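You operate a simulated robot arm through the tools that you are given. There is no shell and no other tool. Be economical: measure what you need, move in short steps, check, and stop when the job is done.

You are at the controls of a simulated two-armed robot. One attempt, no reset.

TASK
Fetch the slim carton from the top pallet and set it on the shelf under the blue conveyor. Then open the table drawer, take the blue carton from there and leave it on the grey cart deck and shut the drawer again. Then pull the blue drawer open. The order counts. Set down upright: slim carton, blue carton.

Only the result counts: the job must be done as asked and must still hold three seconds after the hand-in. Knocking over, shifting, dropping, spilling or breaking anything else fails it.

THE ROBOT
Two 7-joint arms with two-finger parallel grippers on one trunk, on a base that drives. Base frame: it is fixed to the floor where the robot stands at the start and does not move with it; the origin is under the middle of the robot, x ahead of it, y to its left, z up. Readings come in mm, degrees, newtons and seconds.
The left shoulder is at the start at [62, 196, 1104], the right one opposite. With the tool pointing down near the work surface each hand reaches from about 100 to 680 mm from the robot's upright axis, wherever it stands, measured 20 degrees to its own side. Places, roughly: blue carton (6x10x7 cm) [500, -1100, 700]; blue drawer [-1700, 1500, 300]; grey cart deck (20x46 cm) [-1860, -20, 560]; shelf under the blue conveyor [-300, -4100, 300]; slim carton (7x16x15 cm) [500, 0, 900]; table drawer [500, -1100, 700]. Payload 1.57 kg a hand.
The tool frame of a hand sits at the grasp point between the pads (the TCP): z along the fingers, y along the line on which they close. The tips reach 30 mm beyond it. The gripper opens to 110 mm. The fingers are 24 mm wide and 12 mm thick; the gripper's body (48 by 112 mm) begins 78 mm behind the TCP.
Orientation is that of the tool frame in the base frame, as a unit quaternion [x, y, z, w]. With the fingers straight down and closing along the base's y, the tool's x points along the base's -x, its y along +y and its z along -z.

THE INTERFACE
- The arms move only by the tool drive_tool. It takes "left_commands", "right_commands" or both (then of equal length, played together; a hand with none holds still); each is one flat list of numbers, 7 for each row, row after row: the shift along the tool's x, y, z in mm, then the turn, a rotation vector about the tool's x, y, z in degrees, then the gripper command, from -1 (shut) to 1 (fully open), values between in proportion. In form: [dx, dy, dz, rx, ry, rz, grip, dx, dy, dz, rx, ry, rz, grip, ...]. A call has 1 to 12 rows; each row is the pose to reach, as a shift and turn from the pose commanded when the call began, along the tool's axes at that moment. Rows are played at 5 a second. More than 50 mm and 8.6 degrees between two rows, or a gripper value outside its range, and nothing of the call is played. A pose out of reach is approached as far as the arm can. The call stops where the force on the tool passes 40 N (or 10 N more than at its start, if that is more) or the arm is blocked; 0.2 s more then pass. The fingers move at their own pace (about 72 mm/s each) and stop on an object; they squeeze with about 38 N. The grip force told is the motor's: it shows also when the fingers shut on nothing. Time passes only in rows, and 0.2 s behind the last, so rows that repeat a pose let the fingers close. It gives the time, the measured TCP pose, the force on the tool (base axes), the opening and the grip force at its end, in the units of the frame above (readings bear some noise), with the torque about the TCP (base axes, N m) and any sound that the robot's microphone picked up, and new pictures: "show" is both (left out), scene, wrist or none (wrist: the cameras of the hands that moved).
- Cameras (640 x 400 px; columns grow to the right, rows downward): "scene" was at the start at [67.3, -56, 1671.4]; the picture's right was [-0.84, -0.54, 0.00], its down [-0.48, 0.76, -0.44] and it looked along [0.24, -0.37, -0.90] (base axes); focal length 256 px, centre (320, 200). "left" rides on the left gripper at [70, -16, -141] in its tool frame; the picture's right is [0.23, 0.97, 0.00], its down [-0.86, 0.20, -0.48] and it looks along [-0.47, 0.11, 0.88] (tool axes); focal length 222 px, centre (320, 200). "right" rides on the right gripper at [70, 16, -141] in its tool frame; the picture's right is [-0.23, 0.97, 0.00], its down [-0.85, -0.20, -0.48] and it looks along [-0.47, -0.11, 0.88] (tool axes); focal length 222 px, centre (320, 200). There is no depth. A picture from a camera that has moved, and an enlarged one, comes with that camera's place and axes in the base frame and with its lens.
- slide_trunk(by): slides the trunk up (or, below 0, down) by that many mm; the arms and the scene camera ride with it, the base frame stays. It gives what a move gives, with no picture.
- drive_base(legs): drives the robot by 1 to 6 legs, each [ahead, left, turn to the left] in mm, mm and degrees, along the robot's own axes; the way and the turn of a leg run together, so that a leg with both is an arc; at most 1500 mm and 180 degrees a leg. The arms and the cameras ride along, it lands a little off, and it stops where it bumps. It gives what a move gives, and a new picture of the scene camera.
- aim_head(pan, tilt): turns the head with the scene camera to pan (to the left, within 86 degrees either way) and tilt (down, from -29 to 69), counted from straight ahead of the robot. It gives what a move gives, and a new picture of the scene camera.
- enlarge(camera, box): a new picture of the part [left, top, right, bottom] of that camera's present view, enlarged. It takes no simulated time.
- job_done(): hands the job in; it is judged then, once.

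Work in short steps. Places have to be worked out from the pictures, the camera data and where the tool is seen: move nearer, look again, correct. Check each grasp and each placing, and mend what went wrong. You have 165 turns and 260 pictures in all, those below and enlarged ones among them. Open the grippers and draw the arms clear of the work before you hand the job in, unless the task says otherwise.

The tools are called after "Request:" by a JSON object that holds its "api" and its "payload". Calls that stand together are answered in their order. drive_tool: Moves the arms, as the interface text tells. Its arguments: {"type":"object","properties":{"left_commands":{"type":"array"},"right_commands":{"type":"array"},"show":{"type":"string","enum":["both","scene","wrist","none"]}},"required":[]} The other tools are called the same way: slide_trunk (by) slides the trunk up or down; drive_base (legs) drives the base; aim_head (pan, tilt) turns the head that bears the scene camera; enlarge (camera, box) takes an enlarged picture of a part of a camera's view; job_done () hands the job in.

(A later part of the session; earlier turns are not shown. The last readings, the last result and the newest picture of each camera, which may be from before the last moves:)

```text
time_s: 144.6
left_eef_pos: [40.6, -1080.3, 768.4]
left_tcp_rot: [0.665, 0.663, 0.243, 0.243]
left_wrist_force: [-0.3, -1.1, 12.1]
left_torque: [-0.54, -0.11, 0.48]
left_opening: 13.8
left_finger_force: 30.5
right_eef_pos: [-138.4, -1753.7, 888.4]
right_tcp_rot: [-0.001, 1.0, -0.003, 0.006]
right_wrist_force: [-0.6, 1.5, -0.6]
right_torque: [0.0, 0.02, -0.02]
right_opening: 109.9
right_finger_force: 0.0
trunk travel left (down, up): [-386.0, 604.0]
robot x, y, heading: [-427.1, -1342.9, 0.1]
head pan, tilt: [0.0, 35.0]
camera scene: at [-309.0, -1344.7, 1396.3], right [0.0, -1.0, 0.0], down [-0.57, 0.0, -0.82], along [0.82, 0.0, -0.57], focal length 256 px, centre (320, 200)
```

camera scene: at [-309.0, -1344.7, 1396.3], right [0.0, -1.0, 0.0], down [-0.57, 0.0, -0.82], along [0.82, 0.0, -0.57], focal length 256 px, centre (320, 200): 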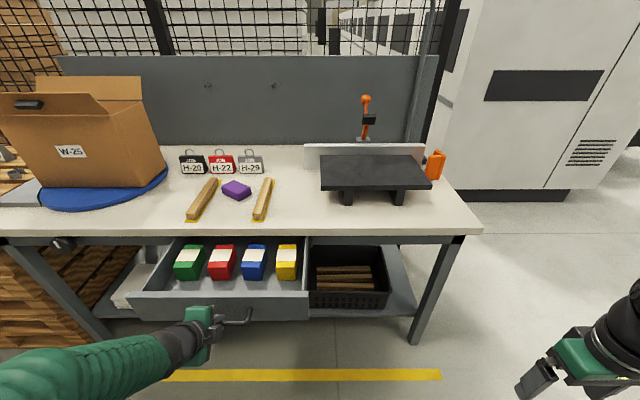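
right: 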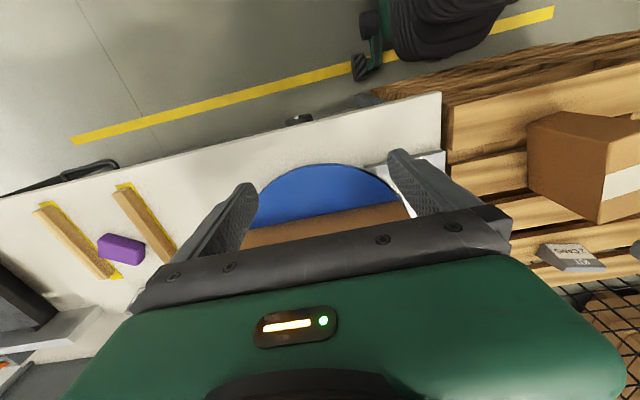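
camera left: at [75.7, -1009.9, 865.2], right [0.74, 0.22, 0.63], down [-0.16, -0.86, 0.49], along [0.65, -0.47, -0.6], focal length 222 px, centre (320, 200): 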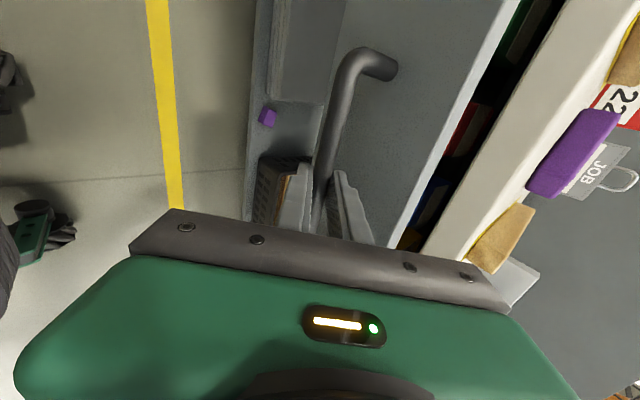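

Opened by around 244 mm, and the blue carton is third from the left. I enlarge.

Request:
{"api": "enlarge", "payload": {"camera": "scene", "box": [150, 220, 330, 332]}}

```text
3.56 times, centred on (240, 276) of scene
camera zoom: at [-309.0, -1344.7, 1396.3], right [0.0, -1.0, 0.0], down [-0.57, 0.0, -0.82], along [0.82, 0.0, -0.57], focal length 910 px, centre (604, -70)
```

zoom: 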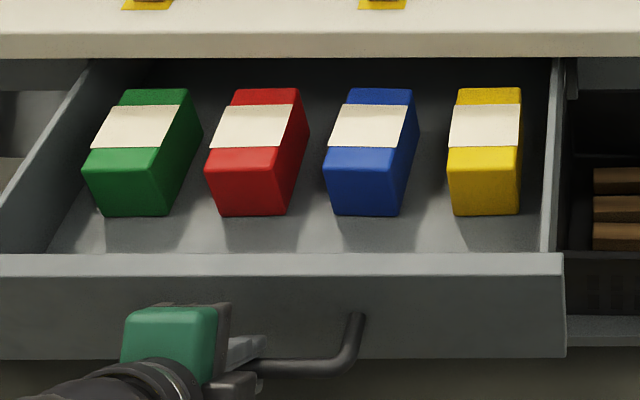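

The blue carton's top centre is at about (254, −1137, 790). I'll leave the left hand in its hook pose and use the right hand. First I release the handle and retreat.

Request:
{"api": "drive_tool", "payload": {"left_commands": [0, 0, 0, 0, 0, 0, -0.27, 0, 0, 0, 0, 0, 0, -0.27, 0, 0, 0, 0, 0, 0, -0.27, 0, 0, -25, 0, 0, 0, -0.27, 0, 0, -50, 0, 0, 0, -0.27, 0, 0, -75, 0, 0, 0, -0.27, 0, 0, -90, 0, 0, 0, -0.27], "show": "wrist"}}

```text
time_s: 146.4
left_eef_pos: [-18.9, -1084.7, 812.0]
left_tcp_rot: [0.666, 0.677, 0.201, 0.241]
left_wrist_force: [-0.9, -0.7, 0.6]
left_torque: [-0.03, 0.0, 0.01]
left_opening: 40.1
left_finger_force: 0.1
right_eef_pos: [-137.4, -1754.0, 887.9]
right_tcp_rot: [-0.001, 1.0, -0.003, 0.006]
right_wrist_force: [0.4, -0.1, -0.6]
right_torque: [-0.04, -0.02, 0.03]
right_opening: 110.0
right_finger_force: 0.1
trunk travel left (down, up): [-386.0, 604.0]
robot x, y, heading: [-429.4, -1340.1, -0.0]
head pan, tilt: [0.0, 35.0]
stopped in row 7 (left hand): the arm was blocked; the commanded pose is now the measured one
camera left: at [-115.9, -1006.8, 910.2], right [0.79, 0.26, 0.56], down [-0.13, -0.82, 0.55], along [0.61, -0.51, -0.61], focal length 222 px, centre (320, 200)
```

left: 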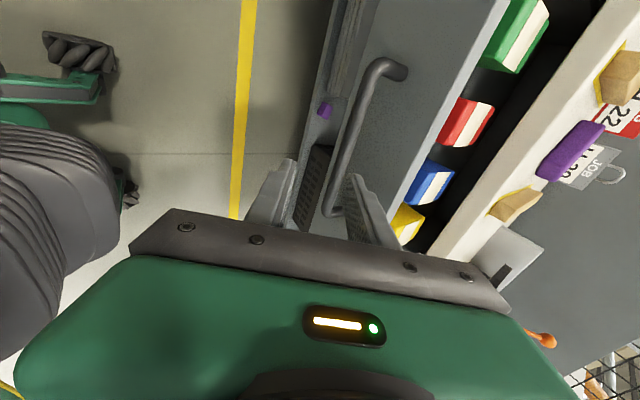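

Clear of the handle. I raise the trunk 150 mm and shift the base left so the right arm faces the drawer.

Request:
{"api": "slide_trunk", "payload": {"by": 150}}

Request:
{"api": "drive_base", "payload": {"legs": [[0, 405, 0], [180, 0, 0]]}}

Request:
{"api": "aim_head", "payload": {"pan": -20, "tilt": 55}}

```text
time_s: 148.2
left_eef_pos: [-20.0, -1083.0, 961.5]
left_tcp_rot: [0.665, 0.678, 0.202, 0.24]
left_wrist_force: [-0.2, 0.6, 0.2]
left_torque: [0.02, 0.02, 0.0]
left_opening: 40.3
left_finger_force: 0.0
right_eef_pos: [-135.9, -1753.9, 1037.3]
right_tcp_rot: [0.0, 1.0, -0.002, 0.005]
right_wrist_force: [0.2, 0.5, -0.2]
right_torque: [-0.01, 0.0, 0.01]
right_opening: 109.8
right_finger_force: 0.1
trunk travel left (down, up): [-536.0, 454.0]
robot x, y, heading: [-429.0, -1341.4, 0.2]
head pan, tilt: [0.0, 35.0]
```

```text
time_s: 151.8
left_eef_pos: [160.0, -678.1, 962.2]
left_tcp_rot: [0.666, 0.677, 0.2, 0.241]
left_wrist_force: [0.5, 0.3, -0.2]
left_torque: [-0.08, 0.0, 0.02]
left_opening: 40.3
left_finger_force: 0.0
right_eef_pos: [40.6, -1347.9, 1038.5]
right_tcp_rot: [0.001, 1.0, -0.003, 0.007]
right_wrist_force: [1.2, 0.1, -0.1]
right_torque: [-0.01, -0.03, 0.0]
right_opening: 110.0
right_finger_force: 0.1
trunk travel left (down, up): [-536.0, 454.0]
robot x, y, heading: [-246.5, -941.1, -0.1]
head pan, tilt: [0.0, 35.0]
camera scene: at [-128.7, -936.7, 1546.2], right [0.0, -1.0, 0.0], down [-0.57, 0.0, -0.82], along [0.82, 0.0, -0.57], focal length 256 px, centre (320, 200)
```

scene: 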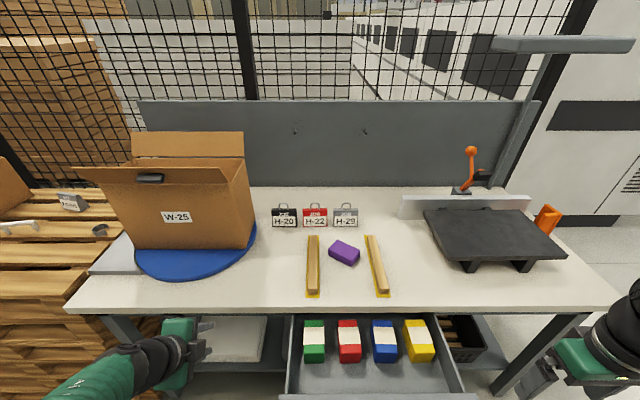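

```text
time_s: 152.6
left_eef_pos: [160.5, -679.1, 961.8]
left_tcp_rot: [0.666, 0.677, 0.201, 0.242]
left_wrist_force: [0.5, 0.4, -0.2]
left_torque: [-0.03, -0.01, 0.01]
left_opening: 39.9
left_finger_force: 0.0
right_eef_pos: [41.5, -1349.6, 1036.9]
right_tcp_rot: [0.001, 1.0, -0.002, 0.005]
right_wrist_force: [-0.6, 0.0, 0.2]
right_torque: [-0.01, -0.04, 0.01]
right_opening: 110.2
right_finger_force: 0.1
trunk travel left (down, up): [-536.0, 454.0]
robot x, y, heading: [-249.1, -938.9, -0.1]
head pan, tilt: [-20.0, 55.0]
camera scene: at [-148.1, -964.0, 1517.9], right [-0.34, -0.94, 0.0], down [-0.77, 0.28, -0.57], along [0.54, -0.2, -0.82], focal length 256 px, centre (320, 200)
```

scene: 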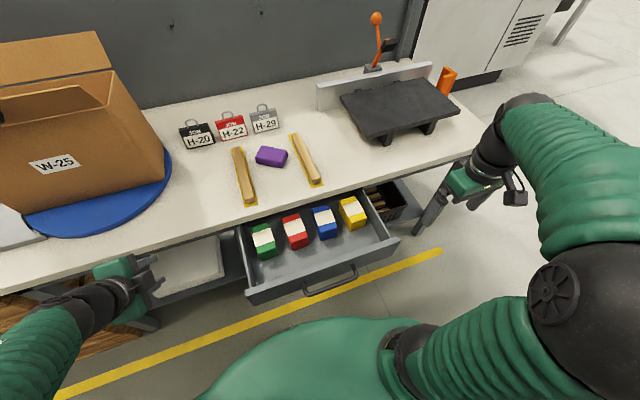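

I enlarge for an accurate second fix on the blue carton.

Request:
{"api": "enlarge", "payload": {"camera": "scene", "box": [230, 180, 410, 292]}}

```text
3.56 times, centred on (320, 236) of scene
camera zoom: at [-148.1, -964.0, 1517.9], right [-0.34, -0.94, 0.0], down [-0.77, 0.28, -0.57], along [0.54, -0.2, -0.82], focal length 910 px, centre (320, 72)
```

zoom: 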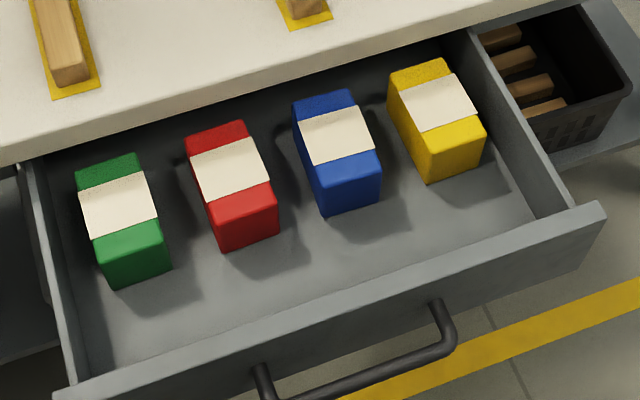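

Blue carton is at about (255, −1131), top z ≈ 790. I move the right hand above it.

Request:
{"api": "drive_tool", "payload": {"right_commands": [-26, 27, 0, 0, 0, 0, 1, -53, 55, 10, 0, 0, 0, 1, -80, 82, 30, 0, 0, 0, 1, -107, 109, 50, 0, 0, 0, 0.45, -133, 137, 70, 0, 0, 0, 0.45, -160, 164, 90, 0, 0, 0, 0.45, -187, 191, 110, 0, 0, 0, 0.45, -213, 218, 130, 0, 0, 0, 0.45, -213, 218, 137, 0, 0, 0, 0.45], "show": "wrist"}}

```text
time_s: 154.6
left_eef_pos: [159.9, -679.6, 962.1]
left_tcp_rot: [0.666, 0.677, 0.201, 0.241]
left_wrist_force: [-0.6, 0.2, -0.4]
left_torque: [-0.02, -0.04, 0.01]
left_opening: 40.3
left_finger_force: 0.0
right_eef_pos: [255.4, -1131.8, 902.1]
right_tcp_rot: [0.001, 1.0, -0.003, 0.006]
right_wrist_force: [0.3, 0.8, 0.9]
right_torque: [0.0, -0.03, -0.01]
right_opening: 79.9
right_finger_force: 0.0
trunk travel left (down, up): [-536.0, 454.0]
robot x, y, heading: [-250.5, -941.5, -0.3]
head pan, tilt: [-20.0, 55.0]
camera right: at [183.9, -1115.9, 1042.1], right [0.23, 0.97, 0.0], down [0.85, -0.2, 0.49], along [0.48, -0.11, -0.87], focal length 222 px, centre (320, 200)
```

right: 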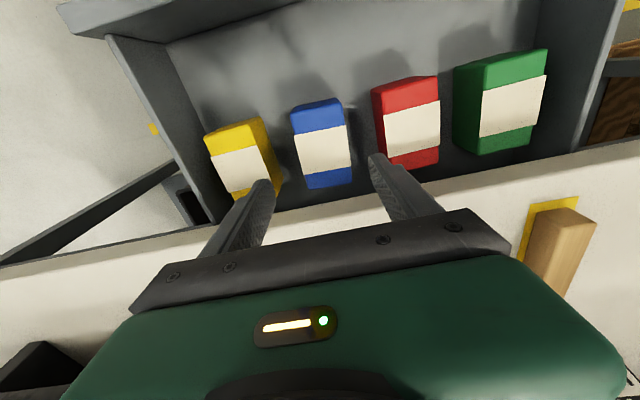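

I enlarge the wrist view to centre on it.

Request:
{"api": "enlarge", "payload": {"camera": "right", "box": [200, 80, 440, 230]}}

```text
2.67 times, centred on (320, 155) of right
camera zoom: at [183.9, -1115.9, 1042.1], right [0.23, 0.97, 0.0], down [0.85, -0.2, 0.49], along [0.48, -0.11, -0.87], focal length 592 px, centre (320, 320)
```

zoom: 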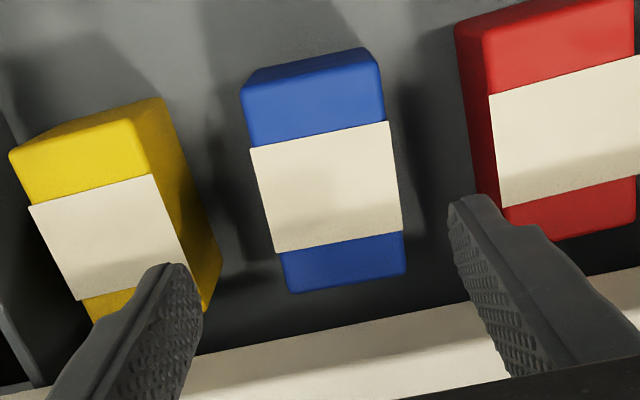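

The carton spans y −1156…−1101, nearly straight. I descend 138 mm around it and grip.

Request:
{"api": "drive_tool", "payload": {"right_commands": [2, 2, 35, 0, 0, 0, 0.45, 2, 2, 70, 0, 0, 0, 0.45, 2, 2, 95, 0, 0, 0, 0.45, 2, 2, 115, 0, 0, 0, 0.45, 2, 2, 130, 0, 0, 0, 0.45, 2, 2, 138, 0, 0, 0, 0.45, 2, 2, 138, 0, 0, 0, 0.45], "show": "wrist"}}

Request:
{"api": "drive_tool", "payload": {"right_commands": [0, 0, 0, 0, 0, 0, -0.2, 0, 0, 0, 0, 0, 0, -1, 0, 0, 0, 0, 0, 0, -1, 0, 0, 0, 0, 0, 0, -1], "show": "wrist"}}

```text
time_s: 156.2
left_eef_pos: [161.2, -679.6, 962.4]
left_tcp_rot: [0.666, 0.677, 0.2, 0.241]
left_wrist_force: [-0.1, -0.5, -0.8]
left_torque: [-0.01, -0.03, 0.06]
left_opening: 40.3
left_finger_force: 0.1
right_eef_pos: [254.7, -1131.6, 764.3]
right_tcp_rot: [0.001, 1.0, -0.003, 0.005]
right_wrist_force: [-0.1, -0.5, 1.0]
right_torque: [0.05, 0.0, -0.01]
right_opening: 79.6
right_finger_force: 0.1
trunk travel left (down, up): [-536.0, 454.0]
robot x, y, heading: [-245.2, -935.8, -0.2]
head pan, tilt: [-20.0, 55.0]
camera right: at [184.3, -1114.8, 904.4], right [0.23, 0.97, 0.0], down [0.85, -0.2, 0.49], along [0.48, -0.11, -0.87], focal length 222 px, centre (320, 200)
```

right: 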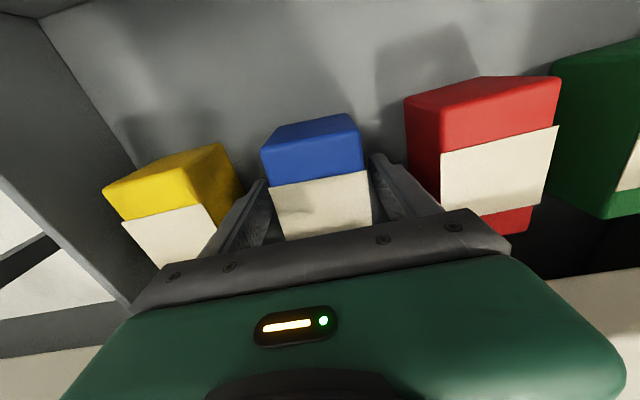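

```text
time_s: 157.2
left_eef_pos: [160.9, -679.4, 962.4]
left_tcp_rot: [0.666, 0.677, 0.201, 0.241]
left_wrist_force: [0.1, -0.2, -0.3]
left_torque: [-0.04, -0.01, 0.02]
left_opening: 40.3
left_finger_force: 0.1
right_eef_pos: [255.2, -1131.5, 764.0]
right_tcp_rot: [0.001, 1.0, -0.002, 0.006]
right_wrist_force: [-0.1, 0.8, 0.0]
right_torque: [0.08, 0.05, -0.01]
right_opening: 59.9
right_finger_force: 38.6
trunk travel left (down, up): [-536.0, 454.0]
robot x, y, heading: [-249.7, -936.1, -0.3]
head pan, tilt: [-20.0, 55.0]
camera right: at [184.4, -1114.7, 904.6], right [0.23, 0.97, 0.0], down [0.85, -0.2, 0.49], along [0.48, -0.11, -0.87], focal length 222 px, centre (320, 200)
```

right: 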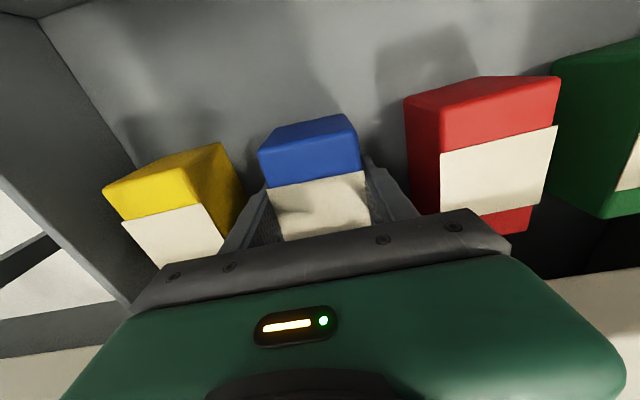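

Gripped at 60 mm. I lift with the trunk by 200 mm.

Request:
{"api": "slide_trunk", "payload": {"by": 200}}

Request:
{"api": "enlarge", "payload": {"camera": "right", "box": [0, 0, 640, 400]}}

```text
time_s: 159.4
left_eef_pos: [160.3, -679.3, 1162.5]
left_tcp_rot: [0.666, 0.677, 0.201, 0.242]
left_wrist_force: [-0.6, 0.3, -0.9]
left_torque: [-0.02, -0.02, 0.03]
left_opening: 40.5
left_finger_force: 0.0
right_eef_pos: [256.4, -1131.1, 964.1]
right_tcp_rot: [0.0, 1.0, -0.002, 0.006]
right_wrist_force: [0.5, -0.2, -1.7]
right_torque: [-0.03, 0.03, -0.02]
right_opening: 59.7
right_finger_force: 38.3
trunk travel left (down, up): [-736.0, 254.0]
robot x, y, heading: [-254.0, -938.2, -0.2]
head pan, tilt: [-20.0, 55.0]
```

```text
1.00 times, centred on (320, 200) of right (not enlarged: the box is as wide or as high as the picture)
camera zoom: at [184.8, -1114.6, 1104.4], right [0.23, 0.97, 0.0], down [0.85, -0.2, 0.49], along [0.48, -0.11, -0.87], focal length 222 px, centre (320, 200)
```

zoom: 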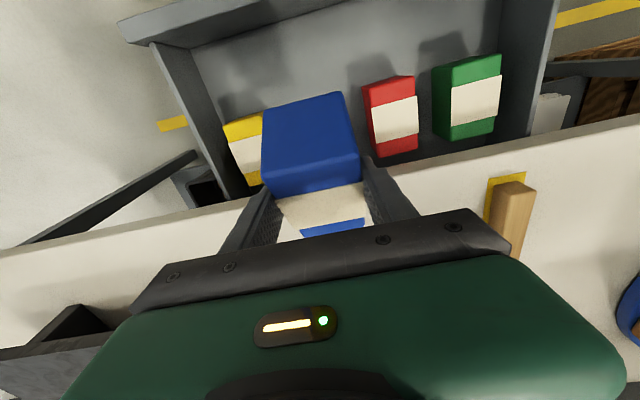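

Held. I back away and head to the open area to look for the grey cart.

Request:
{"api": "drive_base", "payload": {"legs": [[-110, 0, 0], [0, 750, 0], [-400, 0, 0], [0, 0, 178]]}}

Request:
{"api": "aim_head", "payload": {"pan": 0, "tilt": 35}}

```text
time_s: 173.6
left_eef_pos: [-1175.5, -427.3, 1162.4]
left_tcp_rot: [-0.668, 0.675, 0.243, -0.197]
left_wrist_force: [0.5, 0.0, -1.3]
left_torque: [0.0, 0.0, 0.04]
left_opening: 40.2
left_finger_force: 0.0
right_eef_pos: [-1256.2, 26.5, 963.6]
right_tcp_rot: [1.0, -0.014, -0.004, -0.002]
right_wrist_force: [-0.1, 0.4, -0.9]
right_torque: [-0.01, -0.02, 0.0]
right_opening: 59.4
right_finger_force: 37.9
trunk travel left (down, up): [-736.0, 254.0]
robot x, y, heading: [-755.4, -178.2, 178.0]
head pan, tilt: [-20.0, 55.0]
camera scene: at [-857.5, -153.9, 1717.7], right [0.37, 0.93, 0.0], down [0.76, -0.3, -0.57], along [-0.53, 0.21, -0.82], focal length 256 px, centre (320, 200)
```

scene: 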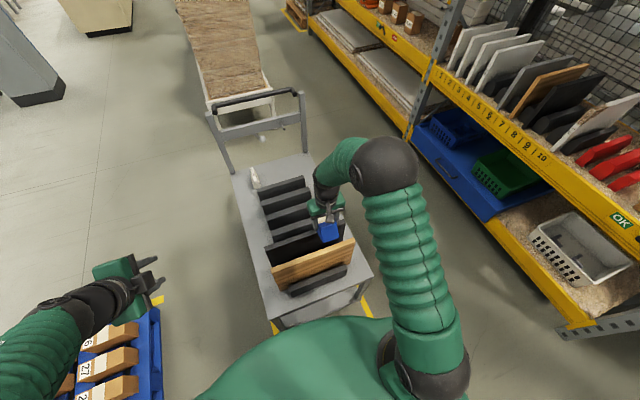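

```text
time_s: 174.5
left_eef_pos: [-1173.8, -427.2, 1162.5]
left_tcp_rot: [-0.668, 0.675, 0.243, -0.197]
left_wrist_force: [0.5, -0.1, 0.0]
left_torque: [-0.03, -0.05, -0.02]
left_opening: 40.4
left_finger_force: 0.0
right_eef_pos: [-1254.7, 26.9, 964.0]
right_tcp_rot: [1.0, -0.014, -0.006, -0.002]
right_wrist_force: [0.1, -0.2, -1.2]
right_torque: [0.0, -0.01, 0.01]
right_opening: 59.6
right_finger_force: 38.3
trunk travel left (down, up): [-736.0, 254.0]
robot x, y, heading: [-759.0, -179.5, 177.9]
head pan, tilt: [0.0, 35.0]
camera scene: at [-878.5, -178.1, 1745.9], right [0.03, 1.0, 0.0], down [0.58, -0.02, -0.82], along [-0.82, 0.03, -0.58], focal length 256 px, centre (320, 200)
```

scene: 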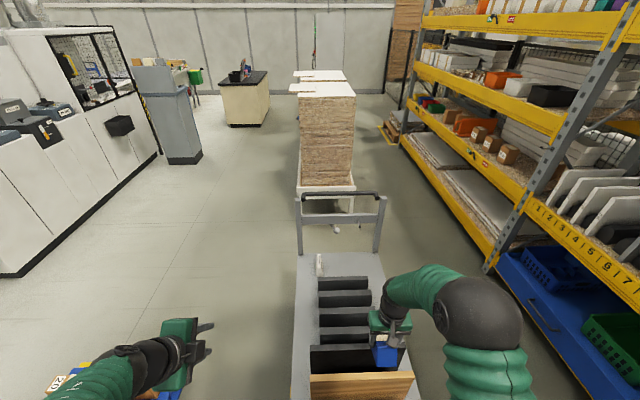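

The cart's free deck area is at its far end, by the handle (top z ≈ 970), with a small white item on it. I raise the trunk 200 mm and drive along the south side of the cart.

Request:
{"api": "slide_trunk", "payload": {"by": 200}}

Request:
{"api": "drive_base", "payload": {"legs": [[0, 0, 2.1], [0, 410, 0], [1000, 0, 0], [290, 130, 0], [0, 0, -90]]}}

Request:
{"api": "aim_head", "payload": {"pan": -15, "tilt": 50}}

```text
time_s: 176.6
left_eef_pos: [-1174.7, -426.3, 1361.8]
left_tcp_rot: [-0.668, 0.675, 0.244, -0.197]
left_wrist_force: [0.0, 1.1, -0.6]
left_torque: [0.0, -0.02, 0.01]
left_opening: 40.2
left_finger_force: 0.0
right_eef_pos: [-1256.3, 26.3, 1163.9]
right_tcp_rot: [1.0, -0.014, -0.005, -0.003]
right_wrist_force: [0.1, -0.3, -1.2]
right_torque: [0.0, -0.01, -0.02]
right_opening: 59.6
right_finger_force: 38.0
trunk travel left (down, up): [-936.0, 54.0]
robot x, y, heading: [-758.8, -179.9, 178.1]
head pan, tilt: [0.0, 35.0]
```

```text
time_s: 190.0
left_eef_pos: [-2311.9, -342.1, 1362.7]
left_tcp_rot: [-0.016, 0.95, 0.312, 0.027]
left_wrist_force: [1.2, 0.5, 0.3]
left_torque: [-0.04, 0.03, 0.01]
left_opening: 40.2
left_finger_force: 0.0
right_eef_pos: [-1863.0, -239.1, 1164.6]
right_tcp_rot: [0.713, -0.701, -0.002, -0.006]
right_wrist_force: [-0.1, 0.1, -1.2]
right_torque: [-0.01, 0.02, 0.03]
right_opening: 59.5
right_finger_force: 38.0
trunk travel left (down, up): [-936.0, 54.0]
robot x, y, heading: [-2050.8, -746.0, 90.8]
head pan, tilt: [0.0, 35.0]
camera scene: at [-2048.1, -624.7, 1945.9], right [1.0, 0.01, 0.0], down [0.01, -0.57, -0.82], along [-0.01, 0.82, -0.58], focal length 256 px, centre (320, 200)
```

scene: 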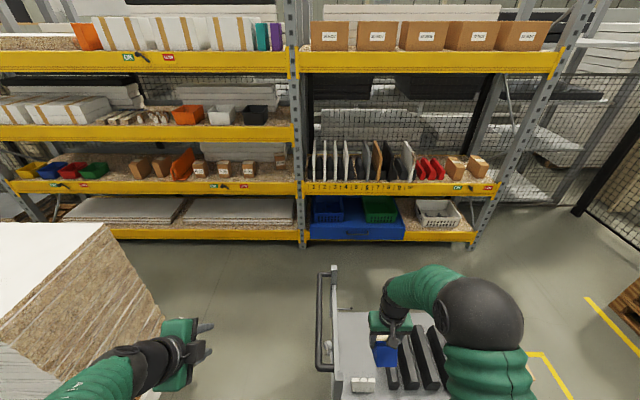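

```text
time_s: 190.7
left_eef_pos: [-2314.1, -342.7, 1362.4]
left_tcp_rot: [-0.016, 0.949, 0.314, 0.026]
left_wrist_force: [1.2, -0.7, -0.5]
left_torque: [0.0, 0.03, -0.01]
left_opening: 40.3
left_finger_force: 0.0
right_eef_pos: [-1862.9, -239.1, 1165.3]
right_tcp_rot: [0.713, -0.701, -0.003, -0.006]
right_wrist_force: [0.1, -0.3, -1.3]
right_torque: [0.03, -0.02, -0.03]
right_opening: 59.7
right_finger_force: 37.8
trunk travel left (down, up): [-936.0, 54.0]
robot x, y, heading: [-2046.8, -744.9, 91.0]
head pan, tilt: [-15.0, 50.0]
camera scene: at [-2028.0, -637.8, 1924.3], right [0.97, -0.24, 0.0], down [-0.19, -0.74, -0.64], along [0.16, 0.62, -0.77], focal length 256 px, centre (320, 200)
```

scene: 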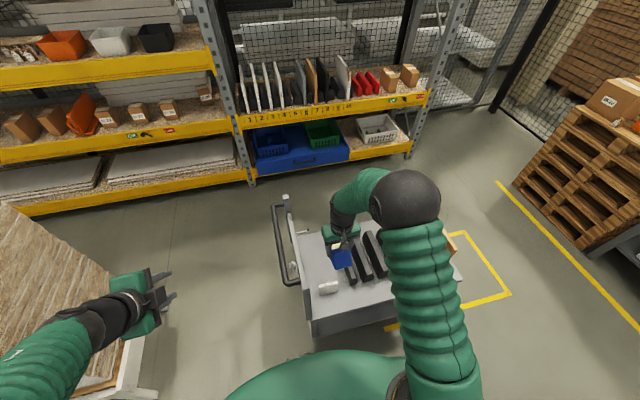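

I see the cart deck, and the blue drawer in the rack beyond. I enlarge the deck.

Request:
{"api": "enlarge", "payload": {"camera": "scene", "box": [260, 180, 420, 340]}}

Request:
{"api": "enlarge", "payload": {"camera": "right", "box": [0, 0, 640, 400]}}

```text
2.50 times, centred on (340, 260) of scene
camera zoom: at [-2028.0, -637.8, 1924.3], right [0.97, -0.24, 0.0], down [-0.19, -0.74, -0.64], along [0.16, 0.62, -0.77], focal length 640 px, centre (270, 50)
```

zoom: 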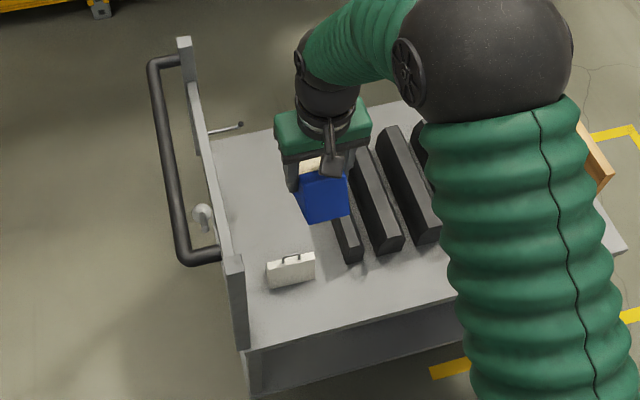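

```text
1.00 times, centred on (320, 200) of right (not enlarged: the box is as wide or as high as the picture)
camera zoom: at [-1878.6, -311.6, 1305.2], right [-0.98, 0.21, 0.0], down [0.18, 0.85, 0.49], along [0.11, 0.48, -0.87], focal length 222 px, centre (320, 200)
```

zoom: 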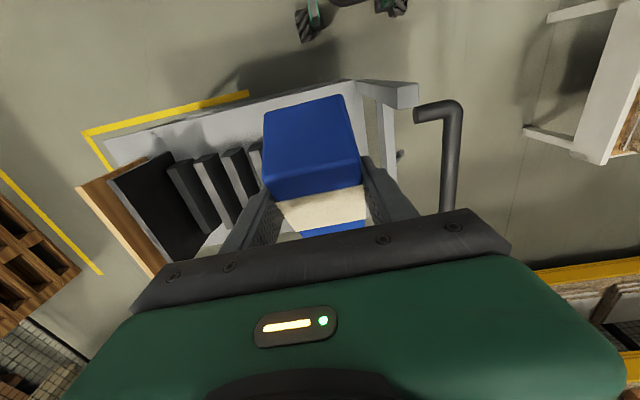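

Free deck lies between the handle (x ≈ −1960) and the first board (x ≈ −1745), and the white case is at y ≈ −180. My target is (−1855, −5). I advance the base 155 mm and the arm 79 mm, then lower.

Request:
{"api": "drive_base", "payload": {"legs": [[155, 0, 0]]}}

Request:
{"api": "drive_tool", "payload": {"right_commands": [-20, -3, 0, 0, 0, 0, -1, -40, -6, 0, 0, 0, 0, -1, -60, -9, 0, 0, 0, 0, -1, -79, -11, 0, 0, 0, 0, -1, -79, -11, 0, 0, 0, 0, -1], "show": "none"}}

Request:
{"api": "slide_trunk", "payload": {"by": -350}}

Request:
{"api": "aim_head", "payload": {"pan": -20, "tilt": 50}}

Request:
{"api": "enlarge", "payload": {"camera": "right", "box": [0, 0, 640, 400]}}

```text
time_s: 192.1
left_eef_pos: [-2315.3, -193.1, 1364.6]
left_tcp_rot: [-0.016, 0.949, 0.314, 0.026]
left_wrist_force: [0.7, 1.1, 0.3]
left_torque: [-0.01, 0.02, -0.03]
left_opening: 40.2
left_finger_force: 0.1
right_eef_pos: [-1864.9, -88.4, 1166.9]
right_tcp_rot: [0.713, -0.701, -0.003, -0.008]
right_wrist_force: [0.0, -0.1, -1.0]
right_torque: [-0.04, 0.01, 0.03]
right_opening: 59.3
right_finger_force: 38.2
trunk travel left (down, up): [-936.0, 54.0]
robot x, y, heading: [-2052.3, -593.2, 90.8]
head pan, tilt: [-15.0, 50.0]
camera scene: at [-2030.1, -492.4, 1924.8], right [0.97, -0.25, 0.0], down [-0.19, -0.74, -0.65], along [0.16, 0.63, -0.76], focal length 256 px, centre (320, 200)
```

scene: 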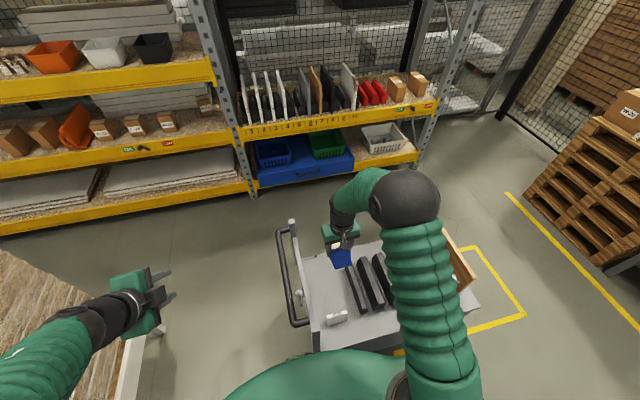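

```text
time_s: 193.3
left_eef_pos: [-2315.3, -186.2, 1362.7]
left_tcp_rot: [-0.017, 0.949, 0.314, 0.026]
left_wrist_force: [-0.9, -0.3, -0.2]
left_torque: [0.01, -0.02, 0.0]
left_opening: 40.3
left_finger_force: 0.0
right_eef_pos: [-1856.3, -4.2, 1164.7]
right_tcp_rot: [0.713, -0.701, -0.002, -0.007]
right_wrist_force: [-0.8, 0.4, -1.9]
right_torque: [0.0, 0.0, -0.02]
right_opening: 59.6
right_finger_force: 38.0
trunk travel left (down, up): [-936.0, 54.0]
robot x, y, heading: [-2048.7, -589.4, 90.9]
head pan, tilt: [-15.0, 50.0]
```

```text
time_s: 196.8
left_eef_pos: [-2315.3, -187.4, 1013.1]
left_tcp_rot: [-0.016, 0.95, 0.312, 0.025]
left_wrist_force: [1.2, 0.7, 0.0]
left_torque: [0.0, -0.01, -0.02]
left_opening: 40.3
left_finger_force: 0.0
right_eef_pos: [-1855.5, -5.9, 814.4]
right_tcp_rot: [0.713, -0.701, -0.003, -0.006]
right_wrist_force: [-0.8, 0.3, -2.0]
right_torque: [-0.07, -0.01, 0.01]
right_opening: 59.5
right_finger_force: 38.0
trunk travel left (down, up): [-586.0, 404.0]
robot x, y, heading: [-2048.4, -587.5, 90.5]
head pan, tilt: [-15.0, 50.0]
```

```text
time_s: 197.4
left_eef_pos: [-2314.3, -189.3, 1012.2]
left_tcp_rot: [-0.015, 0.949, 0.314, 0.026]
left_wrist_force: [-0.4, 0.3, 0.4]
left_torque: [-0.03, 0.0, 0.01]
left_opening: 40.2
left_finger_force: 0.1
right_eef_pos: [-1856.7, -6.5, 814.7]
right_tcp_rot: [0.713, -0.701, -0.002, -0.006]
right_wrist_force: [-0.4, 0.2, -1.4]
right_torque: [-0.02, 0.02, 0.02]
right_opening: 59.4
right_finger_force: 38.1
trunk travel left (down, up): [-586.0, 404.0]
robot x, y, heading: [-2052.1, -591.7, 91.1]
head pan, tilt: [-20.0, 50.0]
camera scene: at [-2023.9, -485.0, 1574.2], right [0.94, -0.33, 0.0], down [-0.25, -0.72, -0.64], along [0.21, 0.61, -0.77], focal length 256 px, centre (320, 200)
```

scene: 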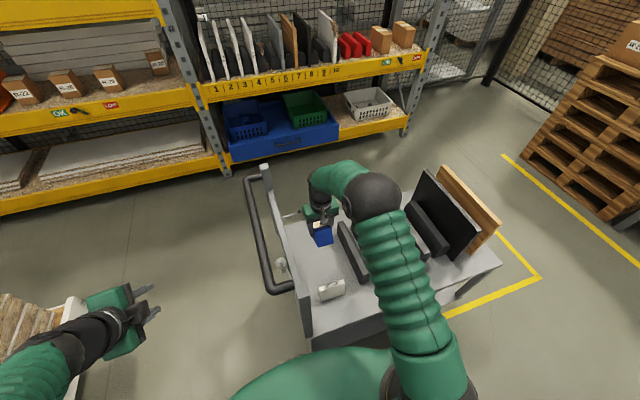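

```text
1.00 times, centred on (320, 200) of right (not enlarged: the box is as wide or as high as the picture)
camera zoom: at [-1871.4, -77.7, 956.2], right [-0.98, 0.21, 0.0], down [0.18, 0.85, 0.49], along [0.11, 0.48, -0.87], focal length 222 px, centre (320, 200)
```

zoom: 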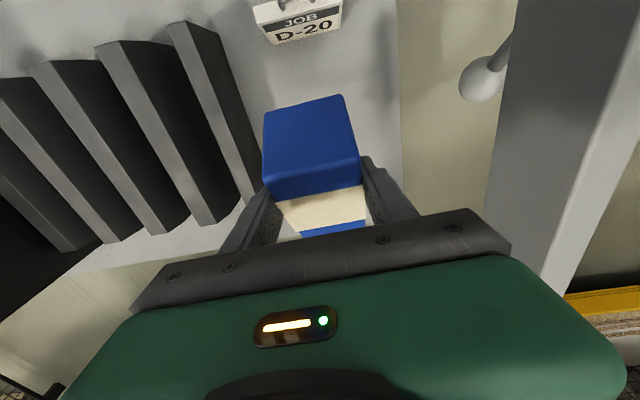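

Clear of all objects on the deck. I lower the trunk 175 mm, then feel for contact with the arm.

Request:
{"api": "slide_trunk", "payload": {"by": -175}}

Request:
{"api": "enlarge", "payload": {"camera": "scene", "box": [230, 140, 430, 340]}}

```text
time_s: 199.4
left_eef_pos: [-2315.3, -188.8, 834.7]
left_tcp_rot: [-0.018, 0.95, 0.311, 0.03]
left_wrist_force: [0.0, -0.2, -0.1]
left_torque: [0.0, 0.0, -0.01]
left_opening: 40.0
left_finger_force: 0.0
right_eef_pos: [-1855.5, -4.9, 641.5]
right_tcp_rot: [0.713, -0.701, -0.004, -0.009]
right_wrist_force: [1.4, -2.7, 19.1]
right_torque: [0.33, 0.42, 0.05]
right_opening: 59.5
right_finger_force: 37.6
trunk travel left (down, up): [-411.0, 579.0]
robot x, y, heading: [-2049.9, -585.6, 90.9]
head pan, tilt: [-20.0, 50.0]
```

```text
2.00 times, centred on (330, 240) of scene
camera zoom: at [-2024.8, -489.3, 1398.8], right [0.94, -0.33, 0.0], down [-0.25, -0.72, -0.64], along [0.21, 0.61, -0.77], focal length 512 px, centre (300, 120)
```

zoom: 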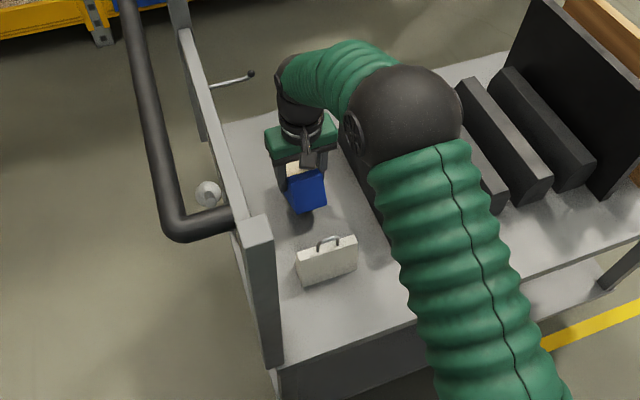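

Contact already (about 20 N), so the deck is near z 600. I ease 2 mm and open to 80 mm.

Request:
{"api": "drive_tool", "payload": {"right_commands": [0, 0, -1.5, 0, 0, 0, -1, 0, 0, -1.5, 0, 0, 0, -0.1, 0, 0, -1.5, 0, 0, 0, 0.2, 0, 0, -1.5, 0, 0, 0, 0.45, 0, 0, -1.5, 0, 0, 0, 0.45], "show": "wrist"}}

```text
time_s: 200.6
left_eef_pos: [-2315.4, -188.2, 832.4]
left_tcp_rot: [-0.017, 0.951, 0.308, 0.03]
left_wrist_force: [1.2, -0.3, 0.0]
left_torque: [0.02, -0.01, 0.01]
left_opening: 40.4
left_finger_force: 0.2
right_eef_pos: [-1856.3, -6.0, 643.0]
right_tcp_rot: [0.713, -0.701, -0.003, -0.006]
right_wrist_force: [-0.4, 0.0, 0.1]
right_torque: [0.01, -0.02, 0.01]
right_opening: 79.8
right_finger_force: 0.0
trunk travel left (down, up): [-411.0, 579.0]
robot x, y, heading: [-2048.9, -588.8, 90.9]
head pan, tilt: [-20.0, 50.0]
camera right: at [-1871.5, -77.8, 782.5], right [-0.98, 0.21, 0.0], down [0.18, 0.85, 0.49], along [0.11, 0.48, -0.87], focal length 222 px, centre (320, 200)
```

right: 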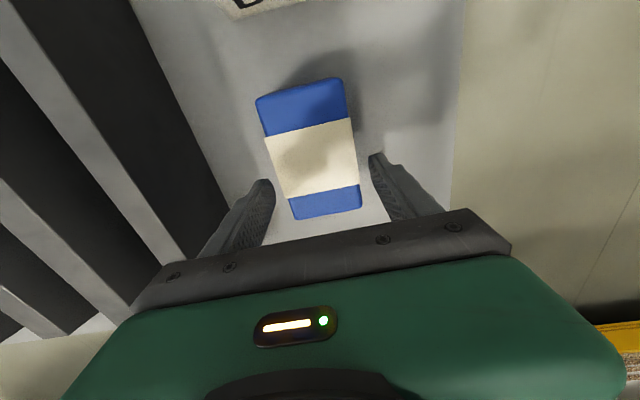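

The carton seems lower than expected, so I check how it stands.

Request:
{"api": "enlarge", "payload": {"camera": "right", "box": [140, 40, 480, 252]}}

Request:
{"api": "enlarge", "payload": {"camera": "scene", "box": [270, 170, 390, 270]}}

```text
1.88 times, centred on (310, 146) of right
camera zoom: at [-1871.5, -77.8, 782.5], right [-0.98, 0.21, 0.0], down [0.18, 0.85, 0.49], along [0.11, 0.48, -0.87], focal length 418 px, centre (339, 302)
```

zoom: 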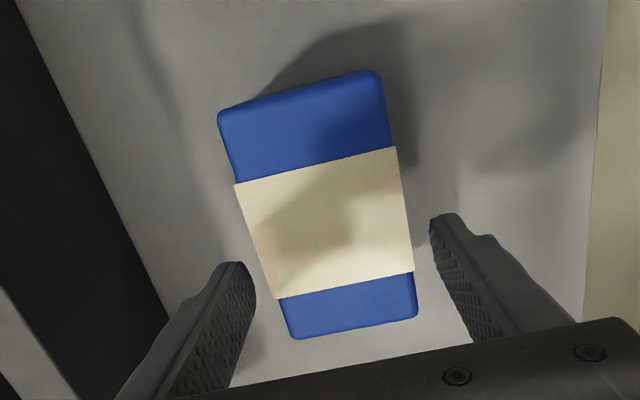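

```text
4.00 times, centred on (330, 220) of scene
camera zoom: at [-2023.9, -485.5, 1399.0], right [0.94, -0.33, 0.0], down [-0.25, -0.72, -0.64], along [0.21, 0.61, -0.77], focal length 1024 px, centre (280, 120)
```

zoom: 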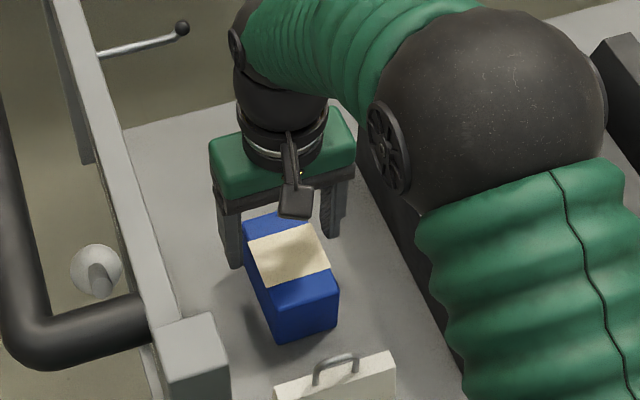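

The carton sits flat and upright on the deck. I raise the trunk straight up and check for the white case.

Request:
{"api": "slide_trunk", "payload": {"by": 250}}

Request:
{"api": "enlarge", "payload": {"camera": "right", "box": [0, 0, 640, 400]}}

```text
time_s: 203.2
left_eef_pos: [-2315.9, -187.9, 1087.0]
left_tcp_rot: [-0.015, 0.949, 0.313, 0.025]
left_wrist_force: [1.2, -0.4, 0.6]
left_torque: [0.0, 0.03, 0.0]
left_opening: 40.5
left_finger_force: 0.1
right_eef_pos: [-1856.8, -5.3, 891.6]
right_tcp_rot: [0.713, -0.701, -0.002, -0.006]
right_wrist_force: [0.2, 0.1, 0.7]
right_torque: [-0.02, -0.03, -0.01]
right_opening: 79.7
right_finger_force: 0.1
trunk travel left (down, up): [-661.0, 329.0]
robot x, y, heading: [-2048.0, -588.0, 90.6]
head pan, tilt: [-20.0, 50.0]
```

```text
1.00 times, centred on (320, 200) of right (not enlarged: the box is as wide or as high as the picture)
camera zoom: at [-1871.5, -77.4, 1032.7], right [-0.98, 0.21, 0.0], down [0.18, 0.85, 0.49], along [0.11, 0.48, -0.87], focal length 222 px, centre (320, 200)
```

zoom: 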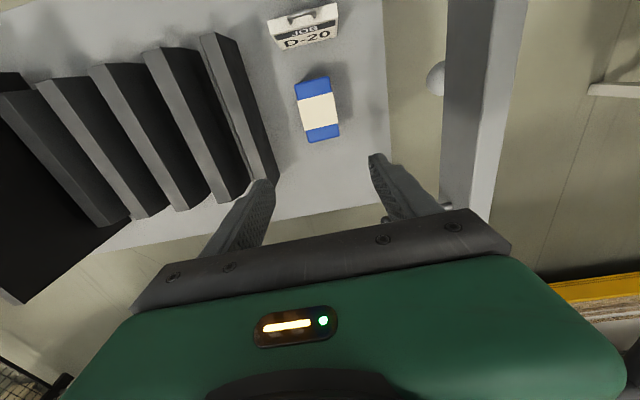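

The carton stands on the deck and the case is untouched. Now I return: trunk up, back away, and retract the right arm.

Request:
{"api": "slide_trunk", "payload": {"by": 200}}

Request:
{"api": "drive_base", "payload": {"legs": [[-150, 0, 0], [0, 0, -90.6]]}}

Request:
{"api": "drive_tool", "payload": {"right_commands": [35, -27, -10, 0, 0, 0, 1, 70, -55, -20, 0, 0, 0, 1, 105, -82, -30, 0, 0, 0, 1, 140, -110, -40, 0, 0, 0, 1, 175, -137, -50, 0, 0, 0, 1, 210, -165, -60, 0, 0, 0, 1, 245, -192, -70, 0, 0, 0, 1, 280, -220, -80, 0, 0, 0, 1], "show": "scene"}}

```text
time_s: 205.3
left_eef_pos: [-2315.2, -187.3, 1287.3]
left_tcp_rot: [-0.015, 0.949, 0.313, 0.026]
left_wrist_force: [-0.6, 0.5, -0.6]
left_torque: [0.0, -0.01, 0.01]
left_opening: 40.2
left_finger_force: 0.1
right_eef_pos: [-1856.7, -5.3, 1091.4]
right_tcp_rot: [0.713, -0.701, -0.002, -0.006]
right_wrist_force: [-0.6, 0.0, -1.1]
right_torque: [-0.01, -0.02, 0.01]
right_opening: 79.7
right_finger_force: 0.0
trunk travel left (down, up): [-861.0, 129.0]
robot x, y, heading: [-2049.9, -590.5, 91.0]
head pan, tilt: [-20.0, 50.0]
```

```text
time_s: 210.6
left_eef_pos: [-1641.4, -480.3, 1287.8]
left_tcp_rot: [0.665, 0.678, 0.202, 0.241]
left_wrist_force: [0.4, -0.5, -0.3]
left_torque: [-0.04, 0.02, 0.01]
left_opening: 40.3
left_finger_force: 0.1
right_eef_pos: [-1466.7, -942.4, 1091.9]
right_tcp_rot: [-0.002, 1.0, -0.002, 0.007]
right_wrist_force: [0.7, -0.3, 0.2]
right_torque: [-0.03, 0.05, 0.01]
right_opening: 80.0
right_finger_force: 0.0
trunk travel left (down, up): [-861.0, 129.0]
robot x, y, heading: [-2048.7, -741.4, -0.0]
head pan, tilt: [-20.0, 50.0]
camera scene: at [-1940.4, -767.3, 1849.2], right [-0.34, -0.94, 0.0], down [-0.72, 0.26, -0.64], along [0.6, -0.22, -0.77], focal length 256 px, centre (320, 200)
```

scene: 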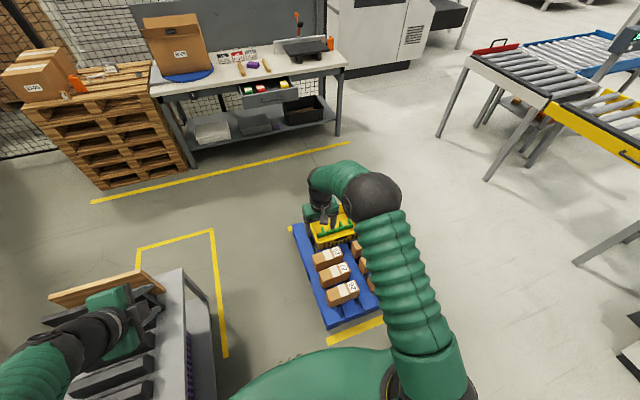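

```text
time_s: 212.3
left_eef_pos: [-1644.1, -482.3, 1288.8]
left_tcp_rot: [0.665, 0.677, 0.204, 0.24]
left_wrist_force: [-0.8, -1.0, -0.2]
left_torque: [0.02, 0.0, -0.01]
left_opening: 40.3
left_finger_force: 0.0
right_eef_pos: [-1750.5, -1165.3, 1169.6]
right_tcp_rot: [-0.002, 1.0, -0.002, 0.007]
right_wrist_force: [-0.5, 0.6, -0.7]
right_torque: [0.0, -0.03, 0.01]
right_opening: 109.8
right_finger_force: 0.1
trunk travel left (down, up): [-861.0, 129.0]
robot x, y, heading: [-2044.4, -741.4, 0.0]
head pan, tilt: [-20.0, 50.0]
camera scene: at [-1944.8, -770.3, 1849.4], right [-0.34, -0.94, 0.0], down [-0.72, 0.26, -0.64], along [0.6, -0.22, -0.77], focal length 256 px, centre (320, 200)
```

scene: 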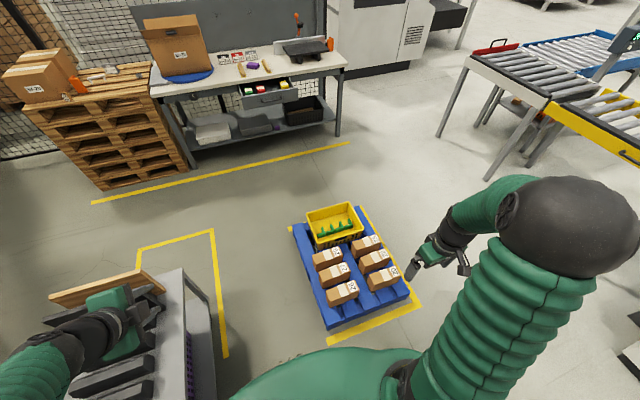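

Lane is clear. I drive back along it toward the table and to the drawer.

Request:
{"api": "drive_base", "payload": {"legs": [[0, 135, 0], [1000, 0, 0], [640, 0, 0], [0, -582, 0]]}}

Request:
{"api": "aim_head", "payload": {"pan": 15, "tilt": 45}}

```text
time_s: 224.5
left_eef_pos: [-9.3, -930.0, 1286.4]
left_tcp_rot: [0.67, 0.673, 0.199, 0.243]
left_wrist_force: [0.1, 0.3, -1.2]
left_torque: [-0.02, 0.0, -0.03]
left_opening: 40.0
left_finger_force: 0.0
right_eef_pos: [-127.2, -1610.8, 1171.4]
right_tcp_rot: [0.007, 1.0, -0.004, 0.007]
right_wrist_force: [-0.6, 0.9, -0.1]
right_torque: [0.0, 0.02, -0.02]
right_opening: 110.2
right_finger_force: 0.0
trunk travel left (down, up): [-861.0, 129.0]
robot x, y, heading: [-421.5, -1186.8, -1.5]
head pan, tilt: [-20.0, 50.0]
camera scene: at [-314.4, -1209.1, 1849.4], right [-0.36, -0.93, 0.0], down [-0.72, 0.27, -0.64], along [0.6, -0.23, -0.77], focal length 256 px, centre (320, 200)
```

scene: 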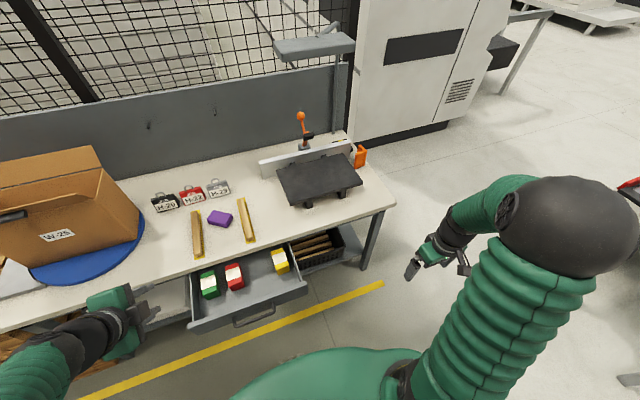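

```text
time_s: 225.5
left_eef_pos: [-9.8, -934.2, 1288.1]
left_tcp_rot: [0.671, 0.672, 0.2, 0.241]
left_wrist_force: [-0.3, 0.6, 0.6]
left_torque: [0.01, 0.03, 0.0]
left_opening: 40.2
left_finger_force: 0.1
right_eef_pos: [-126.8, -1614.7, 1170.6]
right_tcp_rot: [0.008, 1.0, -0.003, 0.007]
right_wrist_force: [-0.7, 1.2, 0.8]
right_torque: [-0.03, -0.01, 0.0]
right_opening: 110.0
right_finger_force: 0.0
trunk travel left (down, up): [-861.0, 129.0]
robot x, y, heading: [-417.9, -1185.7, -0.7]
head pan, tilt: [15.0, 45.0]
camera scene: at [-307.4, -1167.3, 1856.2], right [0.24, -0.97, 0.0], down [-0.69, -0.17, -0.71], along [0.69, 0.17, -0.71], focal length 256 px, centre (320, 200)
```

scene: 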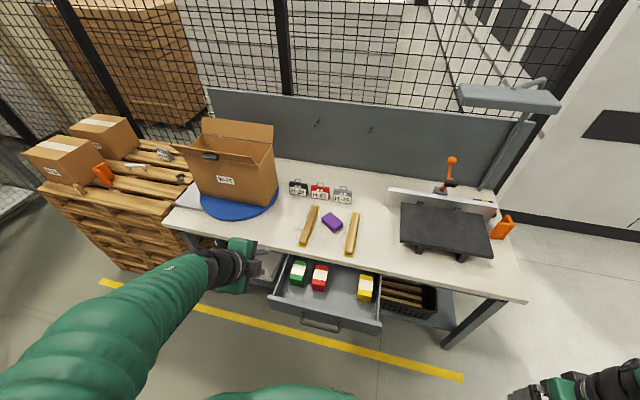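

I lower so the left fingertips face the drawer panel beside the handle, and open them to 70 mm.

Request:
{"api": "slide_trunk", "payload": {"by": -400}}

Request:
{"api": "slide_trunk", "payload": {"by": -150}}

Request:
{"api": "drive_tool", "payload": {"left_commands": [0, 0, 0, 0, 0, 0, 0.27, 0, 0, 0, 0, 0, 0, 0.27, 0, 0, 0, 0, 0, 0, 0.27], "show": "both"}}

```text
time_s: 229.3
left_eef_pos: [-11.1, -934.2, 886.3]
left_tcp_rot: [0.67, 0.674, 0.197, 0.242]
left_wrist_force: [-0.5, 0.2, -0.2]
left_torque: [0.03, -0.11, 0.03]
left_opening: 40.0
left_finger_force: 0.0
right_eef_pos: [-128.1, -1615.6, 771.5]
right_tcp_rot: [0.006, 1.0, -0.002, 0.006]
right_wrist_force: [-0.7, -1.0, 0.3]
right_torque: [-0.01, 0.0, -0.02]
right_opening: 110.3
right_finger_force: 0.0
trunk travel left (down, up): [-461.0, 529.0]
robot x, y, heading: [-418.9, -1184.4, -1.2]
head pan, tilt: [15.0, 45.0]
```

```text
time_s: 231.1
left_eef_pos: [-10.4, -935.9, 733.1]
left_tcp_rot: [0.67, 0.675, 0.193, 0.242]
left_wrist_force: [-0.1, 0.2, 0.4]
left_torque: [0.02, 0.0, 0.0]
left_opening: 39.9
left_finger_force: 0.0
right_eef_pos: [-128.5, -1614.7, 619.4]
right_tcp_rot: [0.007, 1.0, -0.001, 0.006]
right_wrist_force: [-0.5, 0.2, 0.6]
right_torque: [-0.01, 0.0, 0.01]
right_opening: 109.9
right_finger_force: 0.0
trunk travel left (down, up): [-311.0, 679.0]
robot x, y, heading: [-415.6, -1185.1, -1.1]
head pan, tilt: [15.0, 45.0]
```

```text
time_s: 231.9
left_eef_pos: [-11.7, -936.0, 734.3]
left_tcp_rot: [0.671, 0.674, 0.193, 0.242]
left_wrist_force: [0.1, -0.3, -0.3]
left_torque: [0.01, 0.01, 0.0]
left_opening: 69.7
left_finger_force: 0.1
right_eef_pos: [-127.8, -1615.9, 620.3]
right_tcp_rot: [0.007, 1.0, -0.002, 0.007]
right_wrist_force: [0.2, -0.1, 0.0]
right_torque: [0.02, 0.01, -0.01]
right_opening: 110.0
right_finger_force: 0.1
trunk travel left (down, up): [-311.0, 679.0]
robot x, y, heading: [-418.0, -1184.2, -0.8]
head pan, tilt: [15.0, 45.0]
camera scene: at [-308.1, -1169.4, 1305.8], right [0.24, -0.97, 0.0], down [-0.69, -0.17, -0.71], along [0.69, 0.17, -0.71], focal length 256 px, centre (320, 200)
camera left: at [-105.7, -856.2, 832.2], right [0.79, 0.25, 0.55], down [-0.13, -0.82, 0.56], along [0.59, -0.52, -0.61], focal length 222 px, centre (320, 200)
```

scene: 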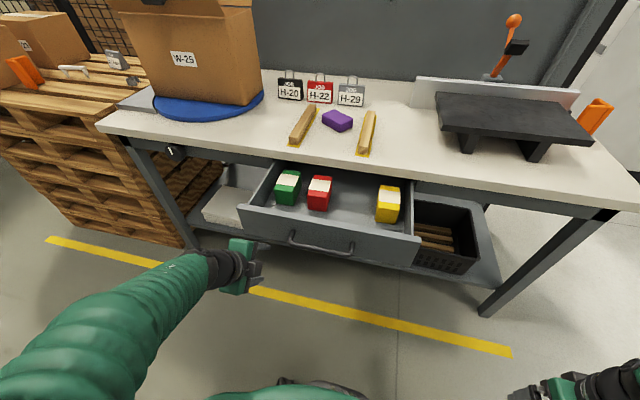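
left: 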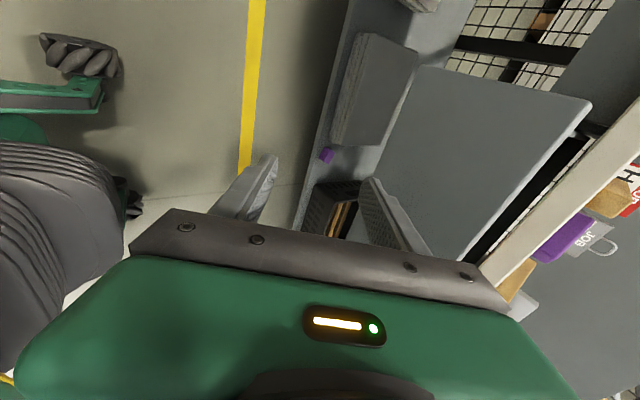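

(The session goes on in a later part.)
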